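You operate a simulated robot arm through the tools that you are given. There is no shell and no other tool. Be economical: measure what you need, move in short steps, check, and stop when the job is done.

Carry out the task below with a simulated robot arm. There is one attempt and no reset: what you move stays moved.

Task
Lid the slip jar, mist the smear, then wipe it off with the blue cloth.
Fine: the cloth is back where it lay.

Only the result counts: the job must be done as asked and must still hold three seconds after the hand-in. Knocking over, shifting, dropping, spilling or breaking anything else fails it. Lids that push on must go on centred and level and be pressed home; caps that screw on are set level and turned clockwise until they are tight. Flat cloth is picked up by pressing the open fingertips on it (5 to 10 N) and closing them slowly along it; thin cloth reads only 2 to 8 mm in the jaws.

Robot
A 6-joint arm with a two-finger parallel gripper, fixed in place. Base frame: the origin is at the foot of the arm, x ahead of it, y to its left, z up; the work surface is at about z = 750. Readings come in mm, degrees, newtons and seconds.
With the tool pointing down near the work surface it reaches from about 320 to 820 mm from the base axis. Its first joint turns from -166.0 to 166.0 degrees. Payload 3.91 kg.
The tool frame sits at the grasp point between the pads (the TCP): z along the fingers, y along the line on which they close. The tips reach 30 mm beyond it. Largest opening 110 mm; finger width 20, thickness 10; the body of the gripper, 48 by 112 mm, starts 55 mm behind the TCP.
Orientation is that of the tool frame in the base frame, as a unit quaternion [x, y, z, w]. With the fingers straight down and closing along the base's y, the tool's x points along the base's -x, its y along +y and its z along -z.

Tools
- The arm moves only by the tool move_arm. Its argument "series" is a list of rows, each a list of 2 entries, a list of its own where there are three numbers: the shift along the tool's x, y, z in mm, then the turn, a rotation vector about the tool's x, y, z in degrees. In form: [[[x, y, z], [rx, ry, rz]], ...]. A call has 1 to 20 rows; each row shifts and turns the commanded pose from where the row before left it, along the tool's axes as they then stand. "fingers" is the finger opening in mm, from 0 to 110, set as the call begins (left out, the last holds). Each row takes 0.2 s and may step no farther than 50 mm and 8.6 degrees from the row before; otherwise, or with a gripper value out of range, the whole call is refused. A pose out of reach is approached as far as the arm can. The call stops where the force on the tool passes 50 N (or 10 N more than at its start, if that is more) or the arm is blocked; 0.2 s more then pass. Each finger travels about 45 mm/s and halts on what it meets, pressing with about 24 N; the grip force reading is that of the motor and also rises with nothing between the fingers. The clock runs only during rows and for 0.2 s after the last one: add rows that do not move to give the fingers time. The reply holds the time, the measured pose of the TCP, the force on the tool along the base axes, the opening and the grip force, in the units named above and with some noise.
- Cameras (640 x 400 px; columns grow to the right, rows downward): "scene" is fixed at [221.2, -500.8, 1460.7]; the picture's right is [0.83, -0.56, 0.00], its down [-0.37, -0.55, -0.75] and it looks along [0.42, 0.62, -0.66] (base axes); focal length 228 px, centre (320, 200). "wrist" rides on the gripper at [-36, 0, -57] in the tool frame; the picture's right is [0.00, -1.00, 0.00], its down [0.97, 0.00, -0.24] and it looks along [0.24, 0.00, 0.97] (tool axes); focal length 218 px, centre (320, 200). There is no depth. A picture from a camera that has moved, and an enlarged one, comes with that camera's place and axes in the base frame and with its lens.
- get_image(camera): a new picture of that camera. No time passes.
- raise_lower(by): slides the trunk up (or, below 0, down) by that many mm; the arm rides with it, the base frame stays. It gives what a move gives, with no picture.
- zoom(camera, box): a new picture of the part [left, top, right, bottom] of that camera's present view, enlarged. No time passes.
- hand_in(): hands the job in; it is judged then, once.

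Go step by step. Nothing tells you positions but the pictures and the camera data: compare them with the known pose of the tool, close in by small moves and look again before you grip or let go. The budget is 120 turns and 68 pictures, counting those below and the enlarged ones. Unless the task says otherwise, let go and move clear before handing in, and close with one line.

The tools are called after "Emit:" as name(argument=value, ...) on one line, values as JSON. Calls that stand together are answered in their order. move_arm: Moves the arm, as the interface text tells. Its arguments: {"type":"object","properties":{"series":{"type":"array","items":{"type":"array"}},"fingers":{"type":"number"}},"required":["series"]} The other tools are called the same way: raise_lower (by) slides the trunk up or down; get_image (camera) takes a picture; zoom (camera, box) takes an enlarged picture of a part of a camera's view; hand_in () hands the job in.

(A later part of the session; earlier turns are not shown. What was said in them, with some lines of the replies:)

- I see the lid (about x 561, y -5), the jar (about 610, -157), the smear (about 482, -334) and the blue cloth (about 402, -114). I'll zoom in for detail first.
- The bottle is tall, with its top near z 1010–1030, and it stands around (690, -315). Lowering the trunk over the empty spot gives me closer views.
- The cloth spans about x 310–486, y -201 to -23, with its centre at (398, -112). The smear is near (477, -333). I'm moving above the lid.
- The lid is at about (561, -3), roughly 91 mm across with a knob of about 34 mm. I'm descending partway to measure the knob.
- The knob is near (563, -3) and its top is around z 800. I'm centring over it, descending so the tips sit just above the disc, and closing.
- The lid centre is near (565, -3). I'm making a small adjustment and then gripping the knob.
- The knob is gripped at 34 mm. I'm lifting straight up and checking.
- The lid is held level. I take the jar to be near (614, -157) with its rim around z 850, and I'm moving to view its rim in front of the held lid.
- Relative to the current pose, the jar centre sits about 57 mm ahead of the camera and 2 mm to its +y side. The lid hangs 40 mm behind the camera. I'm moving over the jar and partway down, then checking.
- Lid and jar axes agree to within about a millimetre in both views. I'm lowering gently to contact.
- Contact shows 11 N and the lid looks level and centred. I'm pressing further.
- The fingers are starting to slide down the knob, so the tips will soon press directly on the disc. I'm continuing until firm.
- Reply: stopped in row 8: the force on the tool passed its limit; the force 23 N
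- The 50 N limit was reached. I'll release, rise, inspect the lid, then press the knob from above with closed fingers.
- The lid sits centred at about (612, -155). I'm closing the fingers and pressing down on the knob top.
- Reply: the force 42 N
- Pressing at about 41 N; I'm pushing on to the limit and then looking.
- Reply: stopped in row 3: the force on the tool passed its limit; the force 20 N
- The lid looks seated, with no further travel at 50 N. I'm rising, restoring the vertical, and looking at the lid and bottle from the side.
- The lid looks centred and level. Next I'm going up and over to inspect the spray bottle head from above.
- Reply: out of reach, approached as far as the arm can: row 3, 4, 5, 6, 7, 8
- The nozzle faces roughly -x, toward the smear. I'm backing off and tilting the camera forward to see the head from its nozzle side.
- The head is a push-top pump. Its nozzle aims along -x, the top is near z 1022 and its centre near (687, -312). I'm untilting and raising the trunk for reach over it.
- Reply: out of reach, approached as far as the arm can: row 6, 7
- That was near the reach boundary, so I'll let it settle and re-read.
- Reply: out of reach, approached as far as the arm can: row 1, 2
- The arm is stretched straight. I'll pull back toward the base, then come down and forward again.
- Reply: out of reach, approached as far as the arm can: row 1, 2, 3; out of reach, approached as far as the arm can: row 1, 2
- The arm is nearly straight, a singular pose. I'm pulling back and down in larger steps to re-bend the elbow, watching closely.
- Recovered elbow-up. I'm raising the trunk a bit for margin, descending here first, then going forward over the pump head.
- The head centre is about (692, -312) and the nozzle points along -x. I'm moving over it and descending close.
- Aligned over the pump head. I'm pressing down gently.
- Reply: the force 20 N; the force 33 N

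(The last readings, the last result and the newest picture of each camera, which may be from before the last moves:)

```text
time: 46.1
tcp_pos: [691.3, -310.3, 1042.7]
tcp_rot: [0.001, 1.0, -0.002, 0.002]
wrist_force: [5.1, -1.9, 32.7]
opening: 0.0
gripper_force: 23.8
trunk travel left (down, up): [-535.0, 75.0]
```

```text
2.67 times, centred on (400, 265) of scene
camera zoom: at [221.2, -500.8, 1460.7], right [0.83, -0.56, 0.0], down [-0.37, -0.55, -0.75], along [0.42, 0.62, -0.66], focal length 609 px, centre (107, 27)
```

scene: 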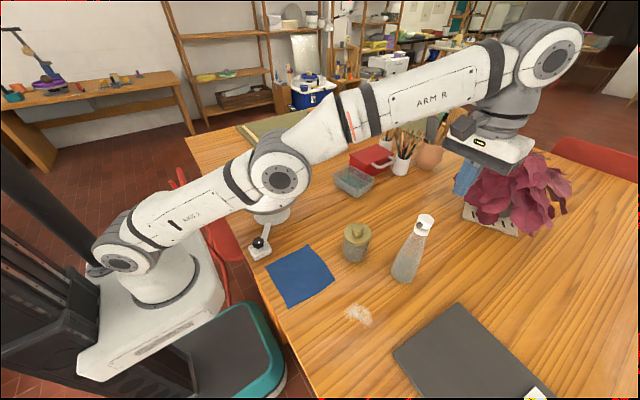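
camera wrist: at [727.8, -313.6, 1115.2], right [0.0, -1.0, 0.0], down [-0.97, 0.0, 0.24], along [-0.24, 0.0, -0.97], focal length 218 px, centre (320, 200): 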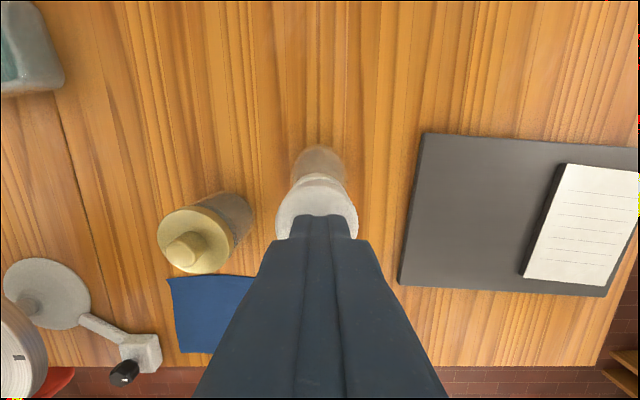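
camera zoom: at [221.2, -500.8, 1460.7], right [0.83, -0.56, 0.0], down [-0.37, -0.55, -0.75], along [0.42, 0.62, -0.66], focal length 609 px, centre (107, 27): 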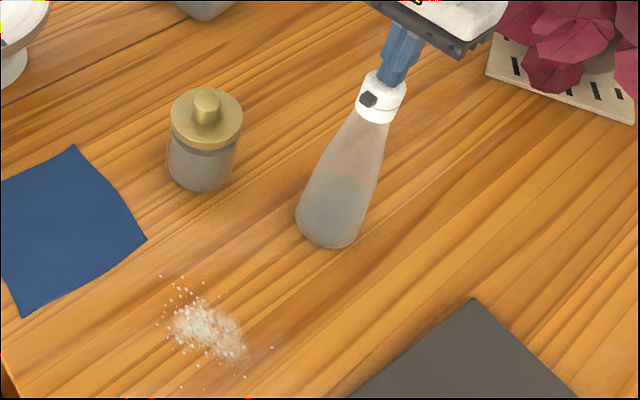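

The pump worked and droplets landed on the smear. I'm backing off straight up and checking coverage.

Emit:
move_arm(series=[[[0, 0, -5], [0, 0, 0]], [[0, 0, -10], [0, 0, 0]], [[0, 0, -20], [0, 0, 0]], [[0, 0, 0], [0, 0, 0]]])

Emit:
zoom(camera="scene", box=[335, 285, 395, 340])

Emit:
zoom(camera="scene", box=[370, 200, 450, 290])

```text
time: 47.1
tcp_pos: [693.4, -311.9, 1073.1]
tcp_rot: [0.001, 1.0, 0.0, 0.0]
wrist_force: [0.4, 0.7, 0.6]
opening: 0.0
gripper_force: 23.8
trunk travel left (down, up): [-535.0, 75.0]
```

```text
7.27 times, centred on (365, 312) of scene
camera zoom: at [221.2, -500.8, 1460.7], right [0.83, -0.56, 0.0], down [-0.37, -0.55, -0.75], along [0.42, 0.62, -0.66], focal length 1661 px, centre (-7, -618)
```

zoom: 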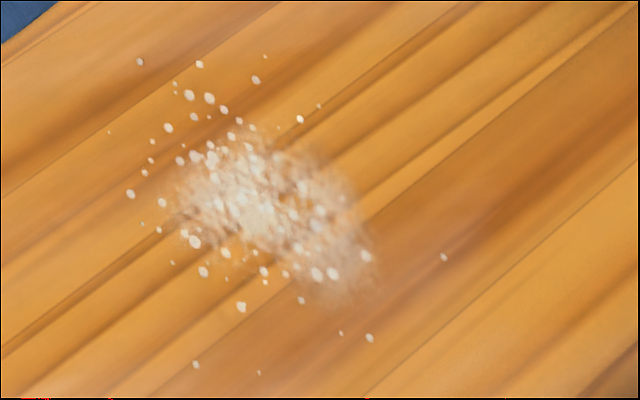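

```text
4.44 times, centred on (410, 245) of scene
camera zoom: at [221.2, -500.8, 1460.7], right [0.83, -0.56, 0.0], down [-0.37, -0.55, -0.75], along [0.42, 0.62, -0.66], focal length 1015 px, centre (-80, 0)
```

zoom: 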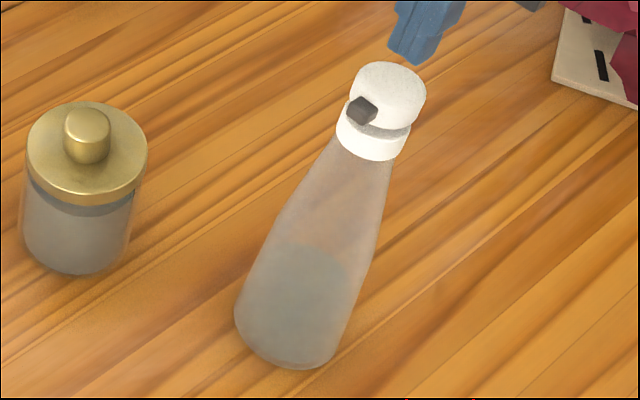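

Coverage is good but slightly offset, so I'll give one more stroke for certainty and then withdraw up and back.

Emit:
move_arm(series=[[[0, 0, 15], [0, 0, 0]], [[0, 0, 10], [0, 0, 0]], [[0, 0, 3], [0, 0, 0]], [[0, 0, 2], [0, 0, 0]], [[0, 0, 2], [0, 0, 0]], [[0, 0, 2], [0, 0, 0]], [[0, 0, 1], [0, 0, 0]], [[0, 0, 0], [0, 0, 0]]])

Emit:
move_arm(series=[[[0, 0, -5], [0, 0, 0]], [[0, 0, -10], [0, 0, 0]], [[0, 0, -20], [0, 0, 0]], [[20, 0, -10], [0, 0, 0]], [[40, 0, 0], [0, 0, 0]], [[40, 0, 0], [0, 0, 0]], [[40, 0, 0], [0, 0, 0]], [[40, 0, 0], [0, 0, 0]], [[0, 0, 0], [0, 0, 0]]])

Emit:
zoom(camera="scene", box=[335, 285, 395, 340])

```text
time: 48.9
tcp_pos: [692.5, -312.5, 1043.7]
tcp_rot: [0.001, 1.0, -0.002, 0.002]
wrist_force: [4.4, -1.5, 31.8]
opening: 0.0
gripper_force: 24.0
trunk travel left (down, up): [-535.0, 75.0]
```

```text
time: 50.9
tcp_pos: [512.3, -312.3, 1083.7]
tcp_rot: [0.001, 1.0, 0.0, 0.0]
wrist_force: [-0.4, -0.2, -0.3]
opening: 0.0
gripper_force: 24.0
trunk travel left (down, up): [-535.0, 75.0]
```

```text
7.27 times, centred on (365, 312) of scene
camera zoom: at [221.2, -500.8, 1460.7], right [0.83, -0.56, 0.0], down [-0.37, -0.55, -0.75], along [0.42, 0.62, -0.66], focal length 1661 px, centre (-7, -618)
```

zoom: 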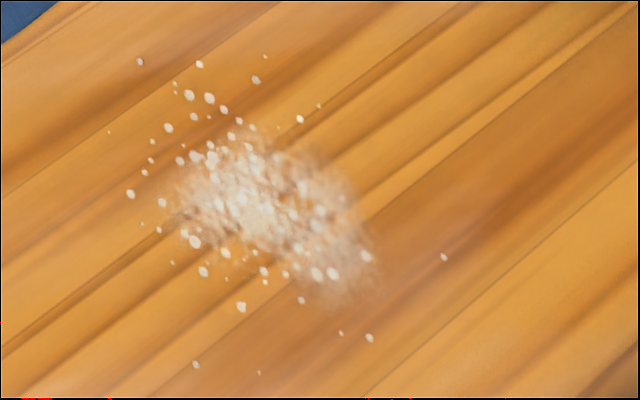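

The smear is misted. Now the cloth: I'm moving above its centre (398, -112) and lowering the trunk.

Emit:
move_arm(series=[[[23, 40, 0], [0, 0, 0]], [[23, 40, 0], [0, 0, 0]], [[23, 40, 0], [0, 0, 0]], [[23, 40, 0], [0, 0, 0]], [[22, 40, 0], [0, 0, 0]], [[0, 0, 0], [0, 0, 0]]], fingers=50)

Emit:
raise_lower(by=-180)

Emit:
get_image(camera="wrist")

Emit:
zoom(camera="scene", box=[240, 210, 400, 330])

```text
time: 52.3
tcp_pos: [399.8, -110.6, 1085.1]
tcp_rot: [0.001, 1.0, -0.001, 0.0]
wrist_force: [0.5, 1.2, 0.2]
opening: 50.1
gripper_force: 0.1
trunk travel left (down, up): [-535.0, 75.0]
```

```text
time: 54.3
tcp_pos: [399.8, -111.7, 905.0]
tcp_rot: [0.001, 1.0, 0.0, -0.001]
wrist_force: [0.1, 0.2, 0.6]
opening: 50.2
gripper_force: 0.1
trunk travel left (down, up): [-355.0, 255.0]
```

```text
25 pictures are left
camera wrist: at [435.4, -111.7, 961.4], right [0.0, -1.0, 0.0], down [-0.97, 0.0, 0.24], along [-0.24, 0.0, -0.97], focal length 218 px, centre (320, 200)
```

wrist: 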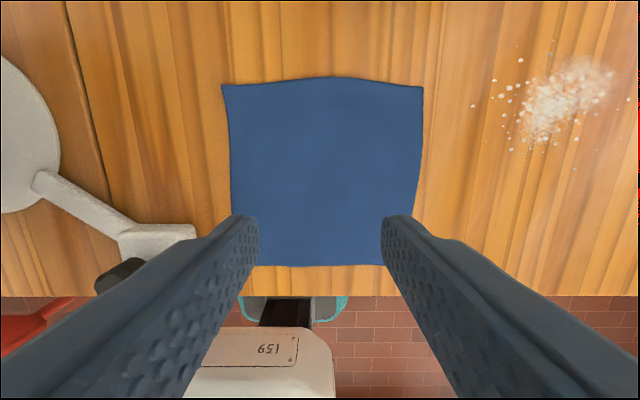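

```text
3.33 times, centred on (320, 270) of scene
camera zoom: at [221.2, -500.8, 1460.7], right [0.83, -0.56, 0.0], down [-0.37, -0.55, -0.75], along [0.42, 0.62, -0.66], focal length 761 px, centre (320, -33)
```

zoom: 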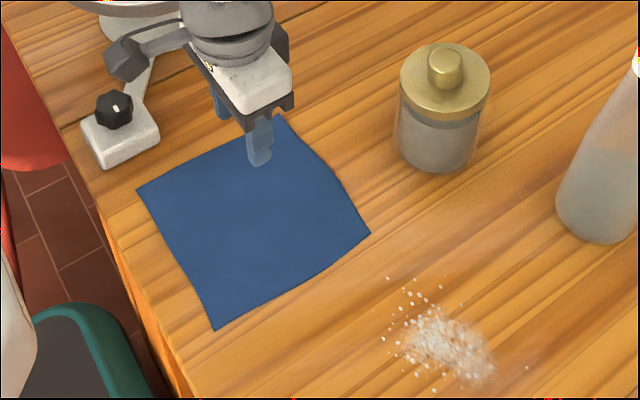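

The cloth centre is (399, -114). I'm descending above it, then pressing gently.

Emit:
move_arm(series=[[[0, -2, 40], [0, 0, 0]], [[0, 0, 40], [0, 0, 0]], [[0, 0, 30], [0, 0, 0]], [[0, 0, 7], [0, 0, 0]], [[0, 0, 3], [0, 0, 0]], [[0, 0, 0], [0, 0, 0]]], fingers=40)

Emit:
move_arm(series=[[[0, 0, 1], [0, 0, 0]], [[0, 0, 1], [0, 0, 0]], [[0, 0, 0], [0, 0, 0]]])

```text
time: 55.7
tcp_pos: [400.1, -113.3, 784.0]
tcp_rot: [0.001, 1.0, 0.0, 0.0]
wrist_force: [-0.4, -0.4, -0.6]
opening: 40.1
gripper_force: 0.1
trunk travel left (down, up): [-355.0, 255.0]
```

```text
time: 56.5
tcp_pos: [399.1, -113.7, 781.6]
tcp_rot: [0.0, 1.0, 0.0, 0.0]
wrist_force: [0.1, -0.4, -0.3]
opening: 39.9
gripper_force: 0.1
trunk travel left (down, up): [-355.0, 255.0]
```

Emit:
move_arm(series=[[[0, 0, 1], [0, 0, 0]], [[0, 0, 0.7], [0, 0, 0]], [[0, 0, 0], [0, 0, 0]]])

```text
time: 57.3
tcp_pos: [400.0, -113.8, 781.4]
tcp_rot: [0.0, 1.0, 0.0, 0.0]
wrist_force: [0.2, 0.9, 5.2]
opening: 40.1
gripper_force: 0.0
trunk travel left (down, up): [-355.0, 255.0]
```

Contact at 5 N. I'm adding a touch more and closing slowly along the cloth.

Emit:
move_arm(series=[[[0, 0, 0.2], [0, 0, 0]], [[0, 0, 0], [0, 0, 0]]], fingers=33)

Emit:
move_arm(series=[[[0, 0, 0], [0, 0, 0]], [[0, 0, 0], [0, 0, 0]]], fingers=26)

Emit:
move_arm(series=[[[0, 0, 0], [0, 0, 0]], [[0, 0, 0], [0, 0, 0]]], fingers=19)

Emit:
move_arm(series=[[[0, 0, 0], [0, 0, 0]], [[0, 0, 0], [0, 0, 0]]], fingers=12)

Emit:
move_arm(series=[[[0, 0, 0], [0, 0, 0]], [[0, 0, 0], [0, 0, 0]]], fingers=6)

Emit:
move_arm(series=[[[0, 0, 0], [0, 0, 0]], [[0, 0, 0], [0, 0, 0]]], fingers=0)

```text
time: 57.9
tcp_pos: [400.5, -112.9, 781.6]
tcp_rot: [0.0, 1.0, 0.001, 0.0]
wrist_force: [-0.8, 0.2, 9.4]
opening: 32.5
gripper_force: 0.0
trunk travel left (down, up): [-355.0, 255.0]
```

```text
time: 58.5
tcp_pos: [400.0, -113.1, 781.3]
tcp_rot: [0.0, 1.0, 0.0, 0.0]
wrist_force: [0.4, -0.2, 10.3]
opening: 25.4
gripper_force: 0.0
trunk travel left (down, up): [-355.0, 255.0]
```

```text
time: 59.1
tcp_pos: [400.2, -113.8, 780.8]
tcp_rot: [0.0, 1.0, 0.0, -0.001]
wrist_force: [2.3, -0.6, 12.1]
opening: 18.3
gripper_force: 0.1
trunk travel left (down, up): [-355.0, 255.0]
```

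```text
time: 59.7
tcp_pos: [399.7, -113.1, 782.2]
tcp_rot: [0.0, 1.0, 0.0, 0.0]
wrist_force: [0.0, 0.2, 13.5]
opening: 11.6
gripper_force: 0.1
trunk travel left (down, up): [-355.0, 255.0]
```

```text
time: 60.3
tcp_pos: [399.9, -113.8, 781.7]
tcp_rot: [0.001, 1.0, 0.0, 0.0]
wrist_force: [0.2, -1.2, 13.4]
opening: 7.2
gripper_force: 23.6
trunk travel left (down, up): [-355.0, 255.0]
```

```text
time: 60.9
tcp_pos: [398.6, -112.0, 780.2]
tcp_rot: [0.001, 1.0, 0.0, 0.0]
wrist_force: [0.5, -1.5, 14.5]
opening: 7.2
gripper_force: 24.0
trunk travel left (down, up): [-355.0, 255.0]
```

The jaws stopped at 7.2 mm, so the cloth is pinched. I'm lifting a little and checking.

Emit:
move_arm(series=[[[0, 0, -10], [0, 0, 0]], [[0, 0, -20], [0, 0, 0]], [[0, 0, -20], [0, 0, 0]], [[0, 0, 0], [0, 0, 0]]])

Emit:
get_image(camera="wrist")

Emit:
zoom(camera="scene", box=[240, 210, 400, 330])

```text
time: 61.9
tcp_pos: [398.8, -112.4, 831.3]
tcp_rot: [0.001, 1.0, 0.0, 0.0]
wrist_force: [-0.8, 0.0, 0.2]
opening: 6.2
gripper_force: 24.3
trunk travel left (down, up): [-355.0, 255.0]
```

```text
23 pictures are left
camera wrist: at [435.1, -113.5, 887.5], right [0.0, -1.0, 0.0], down [-0.97, 0.0, 0.24], along [-0.24, 0.0, -0.97], focal length 218 px, centre (320, 200)
```

wrist: 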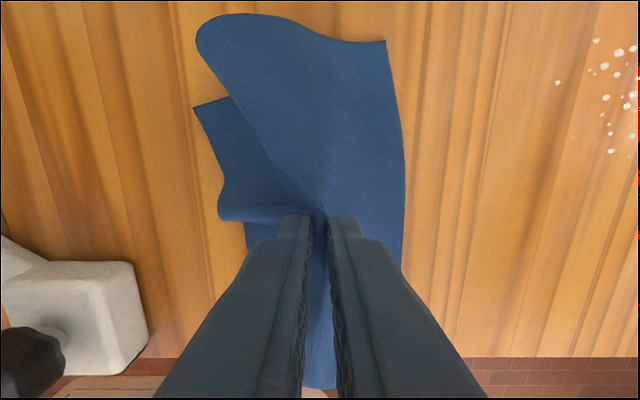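

```text
3.33 times, centred on (320, 270) of scene
camera zoom: at [221.2, -500.8, 1460.7], right [0.83, -0.56, 0.0], down [-0.37, -0.55, -0.75], along [0.42, 0.62, -0.66], focal length 761 px, centre (320, -33)
```

zoom: 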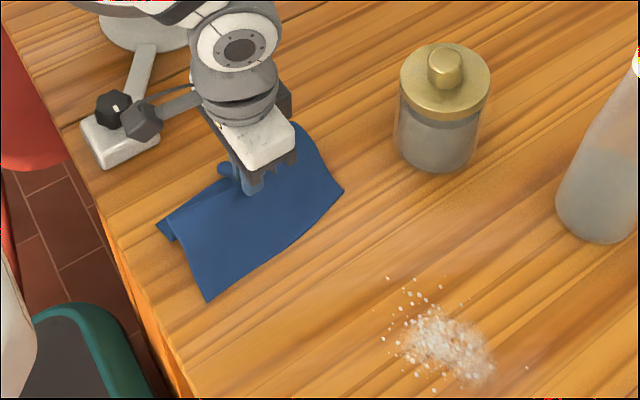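

The cloth is held. I'm carrying it to the near edge of the smear and lowering to light contact.

Emit:
move_arm(series=[[[-15, -35, 0], [0, 0, 0]], [[-15, -35, 0], [0, 0, 0]], [[-15, -35, 0], [0, 0, 0]], [[-15, -35, 0], [0, 0, 0]], [[-15, -33, 0], [0, 0, 0]], [[0, 0, 20], [0, 0, 0]], [[0, 0, 20], [0, 0, 0]], [[0, 0, 6], [0, 0, 0]], [[0, 0, 0], [0, 0, 0]]])

Emit:
get_image(camera="wrist")

```text
time: 63.9
tcp_pos: [474.2, -285.7, 784.2]
tcp_rot: [0.001, 1.0, 0.0, 0.0]
wrist_force: [-0.4, 0.1, 1.6]
opening: 6.0
gripper_force: 23.4
trunk travel left (down, up): [-355.0, 255.0]
```

```text
21 pictures are left
camera wrist: at [510.5, -286.4, 841.5], right [0.0, -1.0, 0.0], down [-0.97, 0.0, 0.24], along [-0.24, 0.0, -0.97], focal length 218 px, centre (320, 200)
```

wrist: 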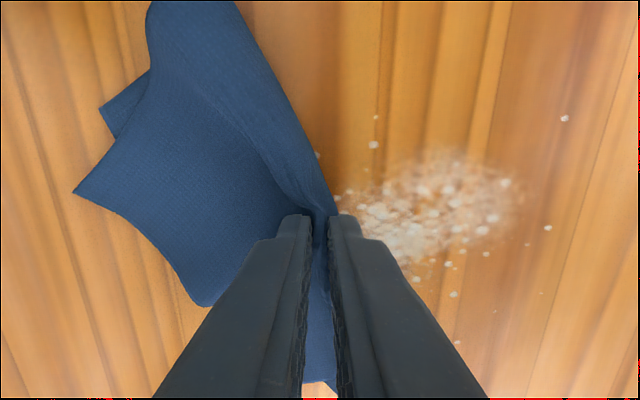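

The cloth is at the smear's edge. I'm pressing lightly and wiping in strokes across it.

Emit:
move_arm(series=[[[0, 0, 1], [0, 0, 0]], [[0, 0, 0.7], [0, 0, 0]], [[0, -20, 0], [0, 0, 0]], [[0, -20, 0], [0, 0, 0]], [[0, -20, 0], [0, 0, 0]], [[0, -20, 0], [0, 0, 0]], [[0, -10, 0], [0, 0, 0]], [[0, 0, 0], [0, 0, 0]]])

Emit:
get_image(camera="wrist")

```text
time: 65.7
tcp_pos: [473.2, -376.3, 784.0]
tcp_rot: [0.001, 1.0, 0.0, 0.0]
wrist_force: [0.2, 1.7, 2.7]
opening: 6.3
gripper_force: 24.3
trunk travel left (down, up): [-355.0, 255.0]
```

```text
20 pictures are left
camera wrist: at [510.0, -377.1, 840.1], right [0.0, -1.0, 0.0], down [-0.97, 0.0, 0.24], along [-0.24, 0.0, -0.97], focal length 218 px, centre (320, 200)
```

wrist: 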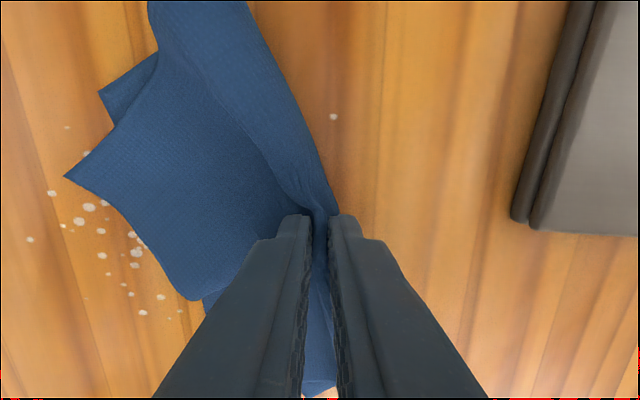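

I'm adding a little pressure and making two more parallel strokes, at x about 491 and 455.

Emit:
move_arm(series=[[[0, 0, 0.8], [0, 0, 0]], [[-18, 0, 0], [0, 0, 0]], [[0, 22, 0], [0, 0, 0]], [[0, 22, 0], [0, 0, 0]], [[0, 22, 0], [0, 0, 0]], [[0, 24, 0], [0, 0, 0]], [[18, 0, 0], [0, 0, 0]], [[18, 0, 0], [0, 0, 0]], [[0, -22, 0], [0, 0, 0]], [[0, -22, 0], [0, 0, 0]], [[0, -22, 0], [0, 0, 0]], [[0, -24, 0], [0, 0, 0]], [[0, 0, 0], [0, 0, 0]]])

Emit:
get_image(camera="wrist")

Emit:
zoom(camera="scene", box=[290, 240, 450, 360])

```text
time: 68.5
tcp_pos: [456.0, -376.0, 782.1]
tcp_rot: [0.001, 1.0, -0.002, 0.0]
wrist_force: [0.7, -0.2, 7.8]
opening: 6.7
gripper_force: 24.4
trunk travel left (down, up): [-355.0, 255.0]
```

```text
19 pictures are left
camera wrist: at [491.6, -376.5, 839.2], right [0.0, -1.0, 0.0], down [-0.97, 0.0, 0.24], along [-0.24, 0.0, -0.97], focal length 218 px, centre (320, 200)
```

wrist: 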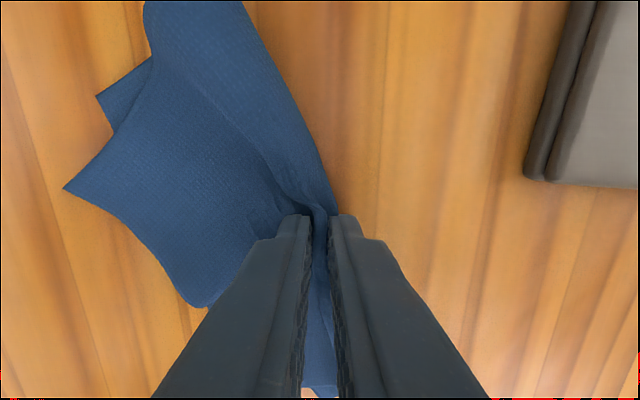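

```text
3.33 times, centred on (370, 300) of scene
camera zoom: at [221.2, -500.8, 1460.7], right [0.83, -0.56, 0.0], down [-0.37, -0.55, -0.75], along [0.42, 0.62, -0.66], focal length 761 px, centre (153, -133)
```

zoom: 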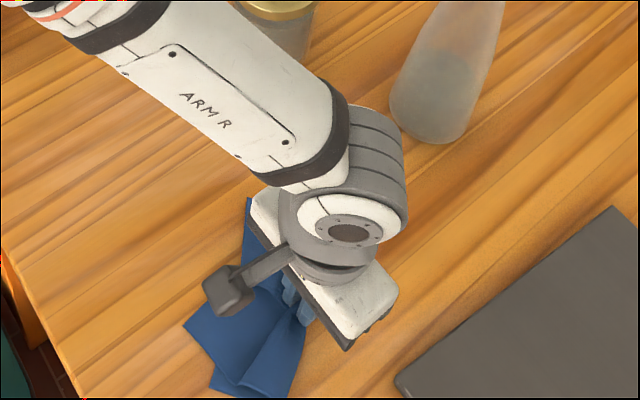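

The visible area is clean. I'll do one more stroke along x about 508, then lift and look underneath.

Emit:
move_arm(series=[[[-17, 0, 0], [0, 0, 0]], [[-17, 0, 0], [0, 0, 0]], [[-18, 0, 0], [0, 0, 0]], [[0, 22, 0], [0, 0, 0]], [[0, 22, 0], [0, 0, 0]], [[0, 22, 0], [0, 0, 0]], [[0, 22, 0], [0, 0, 0]], [[15, 0, 0], [0, 0, 0]], [[10, -20, 0], [0, 0, 0]], [[0, -25, 0], [0, 0, 0]], [[0, 25, 0], [0, 0, 0]], [[0, 20, 0], [0, 0, 0]], [[0, 0, -20], [0, 0, 0]], [[0, 0, -30], [0, 0, 0]], [[5, 30, 0], [0, 0, 0]], [[10, 30, 0], [0, 0, 0]], [[0, 0, 0], [0, 0, 0]]])

Emit:
get_image(camera="wrist")

```text
time: 72.1
tcp_pos: [468.8, -227.6, 832.5]
tcp_rot: [0.0, 1.0, 0.0, 0.0]
wrist_force: [-0.1, -0.8, -0.4]
opening: 4.7
gripper_force: 23.6
trunk travel left (down, up): [-355.0, 255.0]
```

```text
17 pictures are left
camera wrist: at [504.0, -228.7, 888.8], right [0.0, -1.0, 0.0], down [-0.97, 0.0, 0.24], along [-0.24, 0.0, -0.97], focal length 218 px, centre (320, 200)
```

wrist: 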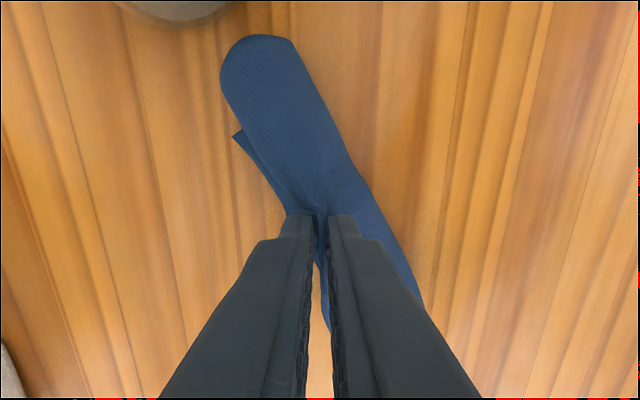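

The smear is gone. I'm lifting the cloth clear and carrying it back above its original centre (399, -114).

Emit:
move_arm(series=[[[0, 0, -30], [0, 0, 0]], [[0, 0, -25], [0, 0, 0]], [[23, 38, 0], [0, 0, 0]], [[23, 38, 0], [0, 0, 0]], [[23, 38, 0], [0, 0, 0]], [[0, 0, 0], [0, 0, 0]], [[0, 0, 0], [0, 0, 0]]])

Emit:
get_image(camera="wrist")

Emit:
get_image(camera="scene")

```text
time: 73.7
tcp_pos: [398.8, -114.0, 886.4]
tcp_rot: [0.001, 1.0, 0.0, -0.001]
wrist_force: [0.3, -0.4, -0.1]
opening: 4.6
gripper_force: 24.2
trunk travel left (down, up): [-355.0, 255.0]
```

```text
16 pictures are left
camera wrist: at [434.8, -114.7, 943.5], right [0.0, -1.0, 0.0], down [-0.97, 0.0, 0.24], along [-0.24, 0.0, -0.97], focal length 218 px, centre (320, 200)
```

wrist: 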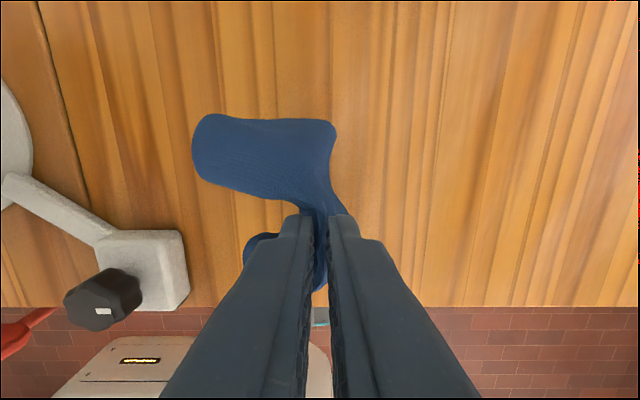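

```text
15 pictures are left
```

scene: 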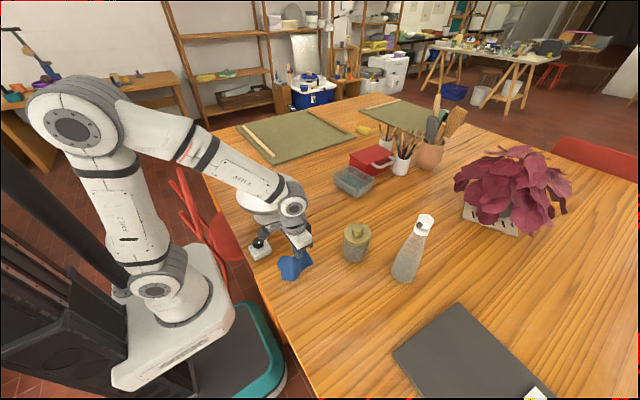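

The smear is clean in the scene view. I'm lowering the cloth slowly over its original place.

Emit:
move_arm(series=[[[0, 0, 15], [0, 0, 0]], [[0, 0, 15], [0, 0, 0]], [[0, 0, 15], [0, 0, 0]], [[0, 0, 15], [0, 0, 0]], [[0, 0, 15], [0, 0, 0]], [[0, 0, 12], [0, 0, 0]], [[0, 0, 10], [0, 0, 0]], [[0, 0, 5], [0, 0, 0]], [[0, 0, 0], [0, 0, 0]]])

Emit:
get_image(camera="wrist")

```text
time: 75.7
tcp_pos: [399.2, -114.0, 785.7]
tcp_rot: [0.001, 1.0, 0.0, 0.001]
wrist_force: [-2.2, 0.2, 13.8]
opening: 5.3
gripper_force: 23.9
trunk travel left (down, up): [-355.0, 255.0]
```

```text
14 pictures are left
camera wrist: at [435.2, -114.7, 842.5], right [0.0, -1.0, 0.0], down [-0.97, 0.0, 0.24], along [-0.24, 0.0, -0.97], focal length 218 px, centre (320, 200)
```

wrist: 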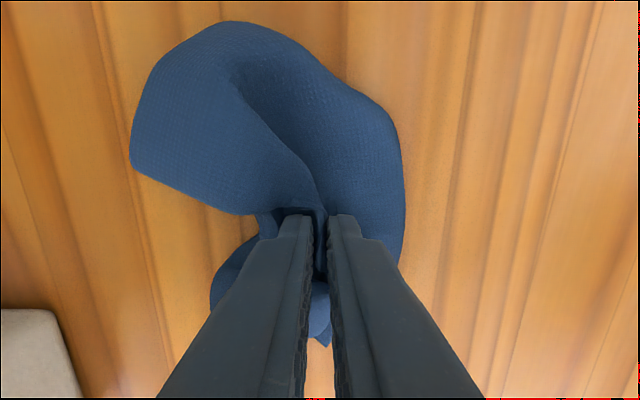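

The cloth is down over its place. I'm opening the fingers slowly so it unfolds.

Emit:
move_arm(series=[[[0, 0, -1], [0, 0, 0]], [[0, 0, 0], [0, 0, 0]], [[0, 0, 0], [0, 0, 0]]], fingers=20)

Emit:
move_arm(series=[[[0, 0, 0], [0, 0, 0]], [[0, 0, 0], [0, 0, 0]]], fingers=45)

Emit:
move_arm(series=[[[0, 0, -10], [0, 0, 0]], [[0, 0, -30], [0, 0, 0]], [[0, 0, -40], [0, 0, 0]], [[0, 0, -40], [0, 0, 0]], [[0, 0, 0], [0, 0, 0]], [[0, 0, 0], [0, 0, 0]]])

Emit:
get_image(camera="wrist")

Emit:
zoom(camera="scene", box=[240, 210, 400, 330])

```text
time: 76.5
tcp_pos: [400.6, -114.2, 786.5]
tcp_rot: [0.001, 1.0, -0.001, 0.0]
wrist_force: [-0.4, -0.4, 2.3]
opening: 19.9
gripper_force: 0.0
trunk travel left (down, up): [-355.0, 255.0]
```

```text
time: 77.1
tcp_pos: [399.2, -113.3, 786.3]
tcp_rot: [0.001, 1.0, 0.0, 0.0]
wrist_force: [-0.2, -0.3, 1.4]
opening: 44.7
gripper_force: 0.1
trunk travel left (down, up): [-355.0, 255.0]
```

```text
time: 78.5
tcp_pos: [399.7, -114.6, 905.6]
tcp_rot: [0.0, 1.0, 0.001, 0.0]
wrist_force: [-0.2, 0.7, 0.6]
opening: 45.1
gripper_force: 0.0
trunk travel left (down, up): [-355.0, 255.0]
```

```text
13 pictures are left
camera wrist: at [435.3, -114.1, 963.6], right [0.0, -1.0, 0.0], down [-0.97, 0.0, 0.24], along [-0.24, 0.0, -0.97], focal length 218 px, centre (320, 200)
```

wrist: 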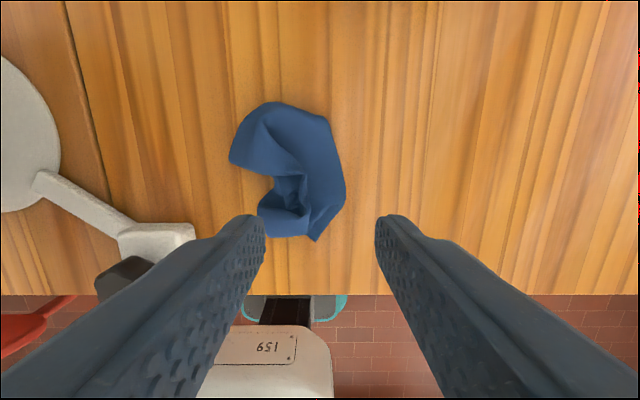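

```text
3.33 times, centred on (320, 270) of scene
camera zoom: at [221.2, -500.8, 1460.7], right [0.83, -0.56, 0.0], down [-0.37, -0.55, -0.75], along [0.42, 0.62, -0.66], focal length 761 px, centre (320, -33)
```

zoom: 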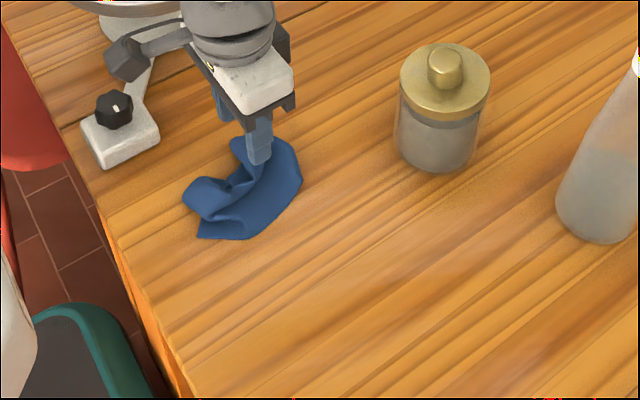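

The cloth lies crumpled, with its centroid about 30 mm off. I'm looking closer to decide how to unfold and shift it.

Emit:
zoom(camera="wrist", box=[210, 85, 370, 255])

```text
2.35 times, centred on (290, 170) of wrist
camera zoom: at [435.3, -114.1, 963.6], right [0.0, -1.0, 0.0], down [-0.97, 0.0, 0.24], along [-0.24, 0.0, -0.97], focal length 514 px, centre (391, 271)
```

zoom: 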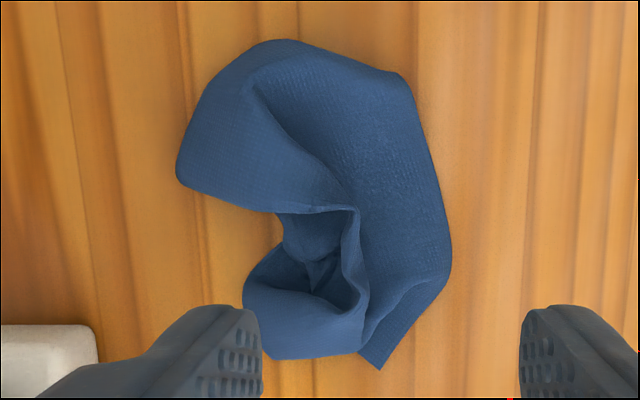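

A free corner flap points toward (345, -109). I'll try pinching that flap so I can lift it and lay the cloth out toward its old corner.

Emit:
move_arm(series=[[[38, -2.4, 0], [0, 0, 0]], [[0, 0, 40], [0, 0, 0]], [[0, 0, 40], [0, 0, 0]], [[0, 0, 30], [0, 0, 0]], [[0, 0, 6], [0, 0, 0]], [[0, 0, 0], [0, 0, 0]]], fingers=10)

Emit:
get_image(camera="wrist")

```text
time: 79.9
tcp_pos: [361.6, -116.4, 791.1]
tcp_rot: [0.001, 1.0, 0.0, -0.001]
wrist_force: [0.5, -0.3, 0.4]
opening: 10.3
gripper_force: 0.2
trunk travel left (down, up): [-355.0, 255.0]
```

```text
10 pictures are left
camera wrist: at [397.0, -117.2, 847.3], right [0.0, -1.0, 0.0], down [-0.97, 0.0, 0.24], along [-0.24, 0.0, -0.97], focal length 218 px, centre (320, 200)
```

wrist: 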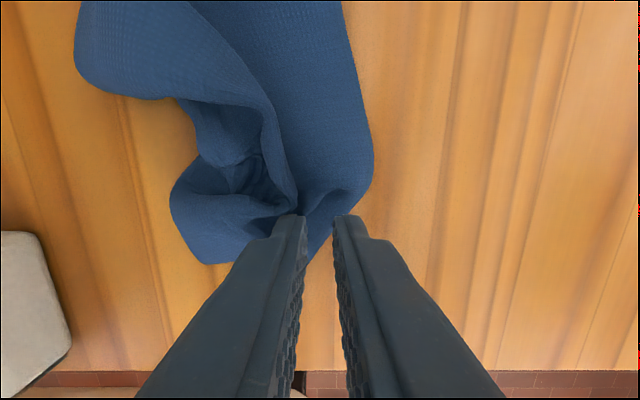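

Emit:
move_arm(series=[[[0, 0, 3], [0, 0, 0]], [[0, 0, 3], [0, 0, 0]], [[0, 0, 1.5], [0, 0, 0]], [[0, 0, 0], [0, 0, 0]]])

```text
time: 80.9
tcp_pos: [362.3, -116.3, 783.6]
tcp_rot: [0.0, 1.0, -0.001, 0.0]
wrist_force: [0.0, -0.8, 5.4]
opening: 9.7
gripper_force: 0.1
trunk travel left (down, up): [-355.0, 255.0]
```

Emit:
move_arm(series=[[[0, 0, 0.5], [0, 0, 0]], [[0, 0, 0], [0, 0, 0]]], fingers=6)

Emit:
move_arm(series=[[[0, 0, 0], [0, 0, 0]], [[0, 0, 0], [0, 0, 0]]], fingers=3)

Emit:
move_arm(series=[[[0, 0, 0], [0, 0, 0]], [[0, 0, 0], [0, 0, 0]]], fingers=0)

```text
time: 81.5
tcp_pos: [360.5, -117.3, 782.8]
tcp_rot: [0.001, 1.0, 0.0, 0.001]
wrist_force: [0.2, 1.2, 13.6]
opening: 6.8
gripper_force: 1.1
trunk travel left (down, up): [-355.0, 255.0]
```

```text
time: 82.1
tcp_pos: [360.5, -116.5, 782.6]
tcp_rot: [0.0, 1.0, 0.0, 0.001]
wrist_force: [1.2, 3.1, 16.2]
opening: 4.8
gripper_force: 1.6
trunk travel left (down, up): [-355.0, 255.0]
```

```text
time: 82.7
tcp_pos: [362.0, -116.0, 782.1]
tcp_rot: [0.0, 1.0, 0.0, 0.0]
wrist_force: [0.1, 4.1, 16.9]
opening: 0.1
gripper_force: 23.6
trunk travel left (down, up): [-355.0, 255.0]
```

That pinch missed, closing to 0.1 mm. I'll retry with a wider opening and slightly deeper onto the flap.

Emit:
move_arm(series=[[[0, 0, -14], [0, 0, 0]], [[-3, 2, 0], [0, 0, 0]], [[0, 0, 0], [0, 0, 0]], [[0, 0, 7], [0, 0, 0]], [[0, 0, 4], [0, 0, 0]], [[0, 0, 1.5], [0, 0, 0]], [[0, 0, 0], [0, 0, 0]]], fingers=26)

```text
time: 84.3
tcp_pos: [364.4, -113.5, 783.9]
tcp_rot: [0.001, 1.0, 0.0, 0.0]
wrist_force: [0.2, -0.6, 2.4]
opening: 25.8
gripper_force: 0.1
trunk travel left (down, up): [-355.0, 255.0]
```

Emit:
move_arm(series=[[[0, 0, 0.8], [0, 0, 0]], [[0, 0, 0], [0, 0, 0]]], fingers=20)

Emit:
move_arm(series=[[[0, 0, 0], [0, 0, 0]], [[0, 0, 0], [0, 0, 0]]], fingers=13)

Emit:
move_arm(series=[[[0, 0, 0], [0, 0, 0]], [[0, 0, 0], [0, 0, 0]]], fingers=7)

Emit:
move_arm(series=[[[0, 0, 0], [0, 0, 0]], [[0, 0, 0], [0, 0, 0]]], fingers=0)

```text
time: 84.9
tcp_pos: [364.5, -113.9, 782.5]
tcp_rot: [0.002, 1.0, 0.0, 0.0]
wrist_force: [-0.9, -0.6, 8.3]
opening: 19.8
gripper_force: 0.1
trunk travel left (down, up): [-355.0, 255.0]
```

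```text
time: 85.5
tcp_pos: [364.2, -113.8, 782.7]
tcp_rot: [0.0, 1.0, -0.001, 0.001]
wrist_force: [-1.0, 0.6, 8.5]
opening: 12.8
gripper_force: 0.4
trunk travel left (down, up): [-355.0, 255.0]
```

```text
time: 86.1
tcp_pos: [364.3, -113.8, 783.1]
tcp_rot: [0.0, 1.0, 0.0, 0.0]
wrist_force: [0.3, 0.4, 9.1]
opening: 7.2
gripper_force: 0.5
trunk travel left (down, up): [-355.0, 255.0]
```

```text
time: 86.7
tcp_pos: [364.5, -113.7, 783.3]
tcp_rot: [0.001, 1.0, -0.001, 0.0]
wrist_force: [0.6, 2.9, 8.7]
opening: 0.0
gripper_force: 23.8
trunk travel left (down, up): [-355.0, 255.0]
```

Emit:
move_arm(series=[[[0, 0, -15], [0, 0, 0]], [[-20, 0, -40], [0, 0, 0]], [[-18, 0, -40], [0, 0, 0]], [[0, 0, -25], [0, 0, 0]], [[0, 0, 0], [0, 0, 0]]], fingers=50)

Emit:
get_image(camera="wrist")

```text
time: 87.9
tcp_pos: [402.7, -114.7, 905.0]
tcp_rot: [0.001, 1.0, 0.0, 0.0]
wrist_force: [0.1, 0.6, 0.1]
opening: 50.3
gripper_force: 0.1
trunk travel left (down, up): [-355.0, 255.0]
```

```text
9 pictures are left
camera wrist: at [438.7, -115.2, 960.2], right [0.0, -1.0, 0.0], down [-0.97, 0.0, 0.24], along [-0.24, 0.0, -0.97], focal length 218 px, centre (320, 200)
```

wrist: 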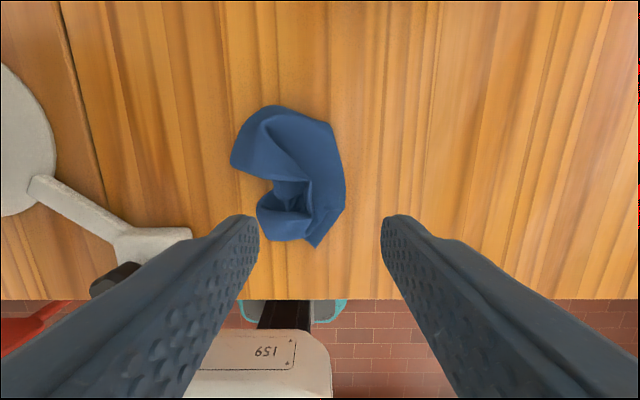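

The -y edge of the cloth seems to be the visible right-hand outline. I'll pinch the smooth band near (426, -115), lift, and re-lay it trailing.

Emit:
move_arm(series=[[[-23, 0, 25], [0, 0, 0]], [[0, 0, 40], [0, 0, 0]], [[0, 0, 35], [0, 0, 0]], [[0, 0, 8], [0, 0, 0]], [[0, 0, 4], [0, 0, 0]], [[0, 0, 3], [0, 0, 0]], [[0, 0, 0], [0, 0, 0]]], fingers=22)

```text
time: 89.5
tcp_pos: [426.3, -114.3, 787.9]
tcp_rot: [0.001, 1.0, 0.0, -0.001]
wrist_force: [0.1, -0.7, 0.3]
opening: 22.1
gripper_force: 0.1
trunk travel left (down, up): [-355.0, 255.0]
```

Emit:
move_arm(series=[[[0, 0, 2], [0, 0, 0]], [[0, 0, 2], [0, 0, 0]], [[0, 0, 0], [0, 0, 0]]])

```text
time: 90.3
tcp_pos: [426.8, -114.5, 784.4]
tcp_rot: [0.001, 1.0, 0.0, -0.001]
wrist_force: [0.4, 1.0, 3.6]
opening: 22.1
gripper_force: 0.5
trunk travel left (down, up): [-355.0, 255.0]
```

Emit:
move_arm(series=[[[0, 0, 0.5], [0, 0, 0]], [[0, 0, 0], [0, 0, 0]]], fingers=17)

Emit:
move_arm(series=[[[0, 0, 0], [0, 0, 0]], [[0, 0, 0], [0, 0, 0]]], fingers=12)

Emit:
move_arm(series=[[[0, 0, 0], [0, 0, 0]], [[0, 0, 0], [0, 0, 0]]], fingers=7)

Emit:
move_arm(series=[[[0, 0, 0], [0, 0, 0]], [[0, 0, 0], [0, 0, 0]]], fingers=0)

```text
time: 90.9
tcp_pos: [426.3, -113.4, 784.3]
tcp_rot: [0.001, 1.0, -0.001, 0.0]
wrist_force: [-0.1, -1.2, 6.4]
opening: 16.6
gripper_force: 0.0
trunk travel left (down, up): [-355.0, 255.0]
```

```text
time: 91.5
tcp_pos: [425.5, -115.2, 783.5]
tcp_rot: [0.001, 1.0, 0.0, 0.0]
wrist_force: [-0.1, -1.0, 5.9]
opening: 11.4
gripper_force: 0.1
trunk travel left (down, up): [-355.0, 255.0]
```

```text
time: 92.1
tcp_pos: [425.5, -115.0, 784.6]
tcp_rot: [0.0, 1.0, 0.0, 0.0]
wrist_force: [0.1, -1.5, 6.4]
opening: 6.6
gripper_force: 0.0
trunk travel left (down, up): [-355.0, 255.0]
```

```text
time: 92.7
tcp_pos: [425.0, -113.7, 783.9]
tcp_rot: [0.001, 1.0, 0.0, 0.0]
wrist_force: [0.4, 2.1, 6.5]
opening: 0.0
gripper_force: 23.6
trunk travel left (down, up): [-355.0, 255.0]
```

The pinch slipped again, but I'm pressing on the cloth now. I'll use this contact to slide it toward its old centre, about (-19, -26).

Emit:
move_arm(series=[[[0, 0, 0.6], [0, 0, 0]], [[4, -5, 0], [0, 0, 0]], [[4, -5, 0], [0, 0, 0]], [[4, -5, 0], [0, 0, 0]], [[4, -5, 0], [0, 0, 0]], [[4, -6, 0], [0, 0, 0]], [[0, 0, 0], [0, 0, 0]]])

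Emit:
move_arm(series=[[[0, 0, -15], [0, 0, 0]], [[0, 0, -35], [0, 0, 0]], [[0, 26, -40], [0, 0, 0]], [[0, 0, -30], [0, 0, 0]], [[0, 0, 0], [0, 0, 0]]], fingers=50)

Emit:
get_image(camera="wrist")

```text
time: 94.3
tcp_pos: [405.2, -139.6, 782.8]
tcp_rot: [0.001, 1.0, -0.001, 0.001]
wrist_force: [2.0, 3.1, 16.7]
opening: 0.0
gripper_force: 24.2
trunk travel left (down, up): [-355.0, 255.0]
```

```text
time: 95.5
tcp_pos: [406.7, -113.3, 903.8]
tcp_rot: [0.001, 1.0, -0.001, 0.0]
wrist_force: [-0.2, 0.4, -0.4]
opening: 50.3
gripper_force: 0.0
trunk travel left (down, up): [-355.0, 255.0]
```

```text
8 pictures are left
camera wrist: at [441.9, -114.3, 959.2], right [0.0, -1.0, 0.0], down [-0.97, 0.0, 0.24], along [-0.24, 0.0, -0.97], focal length 218 px, centre (320, 200)
```

wrist: 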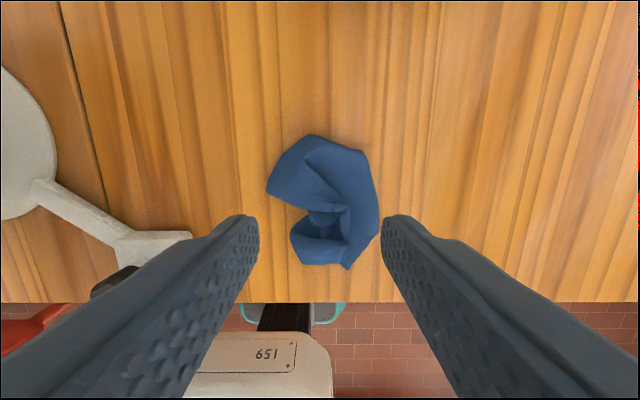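

The pile moved as a whole and its centroid is now near (393, -122), within about 10 mm of the original. I'll try spreading it once: press with closed fingers near its middle and open them slowly.

Emit:
move_arm(series=[[[16, -6, 25], [0, 0, 0]], [[0, 0, 40], [0, 0, 0]], [[0, 0, 35], [0, 0, 0]], [[0, 0, 10], [0, 0, 0]], [[0, 0, 5], [0, 0, 0]], [[0, 0, 3], [0, 0, 0]], [[0, 0, 0], [0, 0, 0]]], fingers=2)

Emit:
move_arm(series=[[[0, 0, 1], [0, 0, 0]], [[0, 0, 0], [0, 0, 0]]])

```text
time: 97.1
tcp_pos: [390.7, -120.8, 784.7]
tcp_rot: [0.0, 1.0, -0.001, 0.001]
wrist_force: [0.9, -0.9, 7.6]
opening: 0.2
gripper_force: 24.1
trunk travel left (down, up): [-355.0, 255.0]
```

```text
time: 97.7
tcp_pos: [389.9, -121.1, 785.7]
tcp_rot: [0.001, 1.0, -0.001, 0.002]
wrist_force: [1.1, -1.2, 20.0]
opening: 0.2
gripper_force: 23.9
trunk travel left (down, up): [-355.0, 255.0]
```

Emit:
move_arm(series=[[[0, 0, -1], [0, 0, 0]], [[0, 0, 0], [0, 0, 0]]], fingers=14)

Emit:
move_arm(series=[[[0, 0, 0], [0, 0, 0]], [[0, 0, 0], [0, 0, 0]]], fingers=28)

Emit:
move_arm(series=[[[0, 0, 0], [0, 0, 0]], [[0, 0, 0], [0, 0, 0]]], fingers=42)

Emit:
move_arm(series=[[[0, 0, 0.6], [0, 0, 0]], [[0, 0, 0], [0, 0, 0]]], fingers=58)

Emit:
move_arm(series=[[[0, 0, 0], [0, 0, 0]], [[0, 0, 0], [0, 0, 0]]], fingers=80)

Emit:
move_arm(series=[[[0, 0, -15], [0, 0, 0]], [[0, 0, -35], [0, 0, 0]], [[0, 0, -40], [0, 0, 0]], [[0, 0, -30], [0, 0, 0]], [[0, 0, 0], [0, 0, 0]]])

Emit:
get_image(camera="wrist")

```text
time: 98.3
tcp_pos: [389.8, -119.9, 784.9]
tcp_rot: [0.001, 1.0, 0.0, 0.0]
wrist_force: [1.1, 2.6, 14.0]
opening: 8.6
gripper_force: 0.0
trunk travel left (down, up): [-355.0, 255.0]
```

```text
time: 98.9
tcp_pos: [388.9, -119.8, 784.8]
tcp_rot: [0.001, 1.0, -0.001, 0.0]
wrist_force: [0.1, 2.2, 7.5]
opening: 26.6
gripper_force: 0.0
trunk travel left (down, up): [-355.0, 255.0]
```

```text
time: 99.5
tcp_pos: [390.0, -118.8, 785.7]
tcp_rot: [0.001, 1.0, -0.001, -0.001]
wrist_force: [-0.5, 0.9, 5.4]
opening: 41.3
gripper_force: 0.1
trunk travel left (down, up): [-355.0, 255.0]
```

```text
time: 100.1
tcp_pos: [390.4, -120.9, 784.0]
tcp_rot: [0.001, 1.0, 0.0, 0.0]
wrist_force: [0.9, 1.6, 6.5]
opening: 57.3
gripper_force: 0.0
trunk travel left (down, up): [-355.0, 255.0]
```

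```text
time: 100.7
tcp_pos: [389.5, -119.5, 785.0]
tcp_rot: [0.001, 1.0, -0.001, 0.0]
wrist_force: [0.4, 1.2, 6.8]
opening: 79.1
gripper_force: 0.1
trunk travel left (down, up): [-355.0, 255.0]
```

```text
time: 101.9
tcp_pos: [389.3, -120.6, 904.4]
tcp_rot: [0.001, 1.0, 0.0, -0.001]
wrist_force: [-0.4, -0.5, 0.1]
opening: 80.0
gripper_force: 0.1
trunk travel left (down, up): [-355.0, 255.0]
```

```text
7 pictures are left
camera wrist: at [425.3, -121.2, 960.9], right [0.0, -1.0, 0.0], down [-0.97, 0.0, 0.24], along [-0.24, 0.0, -0.97], focal length 218 px, centre (320, 200)
```

wrist: 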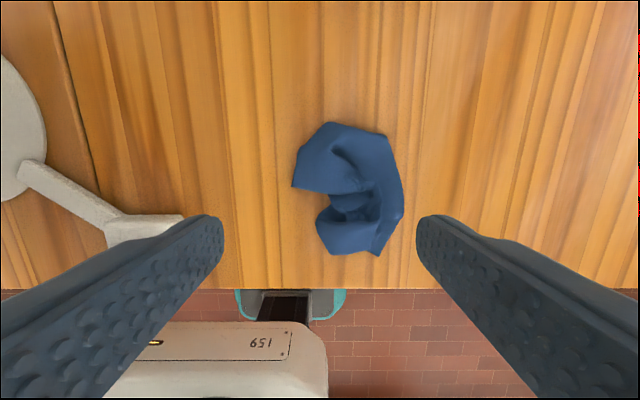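

It slid to about (387, -153) instead of spreading. I'll press with closed fingers and slide it back by about (+12, +39).

Emit:
move_arm(series=[[[-5, -22, 25], [0, 0, 0]], [[-5, -20, 40], [0, 0, 0]], [[0, 0, 35], [0, 0, 0]], [[0, 0, 10], [0, 0, 0]], [[0, 0, 5], [0, 0, 0]], [[0, 0, 3], [0, 0, 0]], [[0, 0, 0], [0, 0, 0]]], fingers=0)

```text
time: 103.5
tcp_pos: [398.8, -161.9, 786.4]
tcp_rot: [0.0, 1.0, -0.001, 0.0]
wrist_force: [-0.7, -1.0, 1.7]
opening: 0.0
gripper_force: 24.3
trunk travel left (down, up): [-355.0, 255.0]
```

Emit:
move_arm(series=[[[0, 0, 1.5], [0, 0, 0]], [[0, 0, 1], [0, 0, 0]], [[-3, 6, 0], [0, 0, 0]], [[-2, 6, 0], [0, 0, 0]], [[-2, 6, 0], [0, 0, 0]], [[-2, 6, 0], [0, 0, 0]], [[-2, 6, 0], [0, 0, 0]], [[-1, 6, 0], [0, 0, 0]], [[0, 3, 0], [0, 0, 0]], [[0, 0, 0], [0, 0, 0]]])

Emit:
move_arm(series=[[[0, 0, -15], [0, 0, 0]], [[0, 0, -35], [0, 0, 0]], [[0, 0, -40], [0, 0, 0]], [[0, 0, -30], [0, 0, 0]], [[0, 0, 0], [0, 0, 0]]], fingers=60)

Emit:
get_image(camera="wrist")

```text
time: 105.7
tcp_pos: [411.2, -125.0, 784.6]
tcp_rot: [0.001, 1.0, -0.001, 0.001]
wrist_force: [0.7, -1.6, 13.5]
opening: 0.1
gripper_force: 23.6
trunk travel left (down, up): [-355.0, 255.0]
```

```text
time: 106.9
tcp_pos: [412.0, -124.4, 902.7]
tcp_rot: [0.002, 1.0, 0.001, -0.001]
wrist_force: [-0.6, -0.5, 0.1]
opening: 59.8
gripper_force: 0.1
trunk travel left (down, up): [-355.0, 255.0]
```

```text
6 pictures are left
camera wrist: at [447.4, -124.1, 959.6], right [0.0, -1.0, 0.0], down [-0.97, 0.0, 0.24], along [-0.24, 0.0, -0.97], focal length 218 px, centre (320, 200)
```

wrist: 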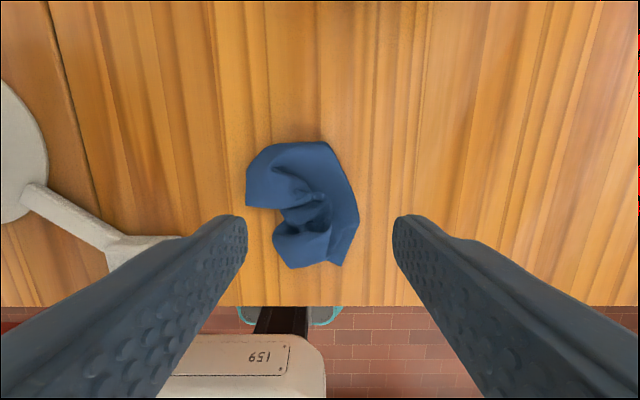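

The cloth is now centred at about (396, -111), essentially on its original centre. I'm moving the arm up clear and doing a final scene check.

Emit:
raise_lower(by=150)

Emit:
zoom(camera="scene", box=[230, 170, 450, 350])

Emit:
get_image(camera="wrist")

```text
time: 108.7
tcp_pos: [411.4, -123.3, 1052.7]
tcp_rot: [0.001, 1.0, 0.0, 0.0]
wrist_force: [-0.3, 0.2, -0.3]
opening: 60.0
gripper_force: 0.1
trunk travel left (down, up): [-505.0, 105.0]
```

```text
2.22 times, centred on (340, 260) of scene
camera zoom: at [221.2, -500.8, 1460.7], right [0.83, -0.56, 0.0], down [-0.37, -0.55, -0.75], along [0.42, 0.62, -0.66], focal length 507 px, centre (276, 67)
```

zoom: 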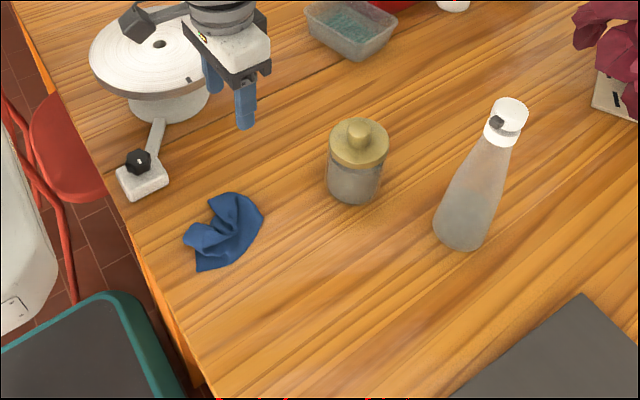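

```text
4 pictures are left
camera wrist: at [447.5, -124.1, 1109.2], right [0.0, -1.0, 0.0], down [-0.97, 0.0, 0.24], along [-0.24, 0.0, -0.97], focal length 218 px, centre (320, 200)
```

wrist: 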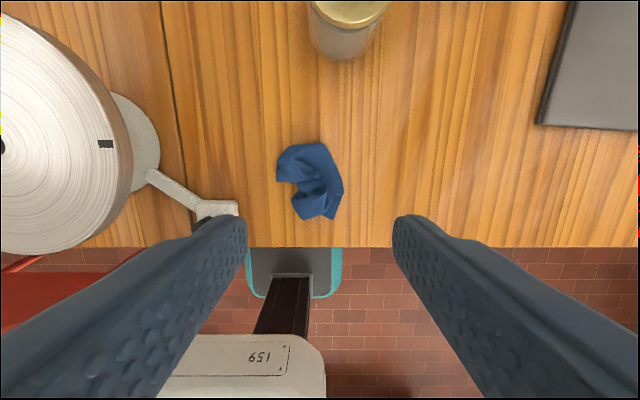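

The jar is lidded, the smear is gone, the bottle stands where it was, the cloth is back on its spot, and the arm is clear. I'm handing in.

Emit:
hand_in()

```text
The job is handed in.
```

The slip jar is lidded and pressed home, and the smear was misted and wiped clean. The blue cloth is back within a few millimetres of its original centre, but it lies crumpled instead of flat.
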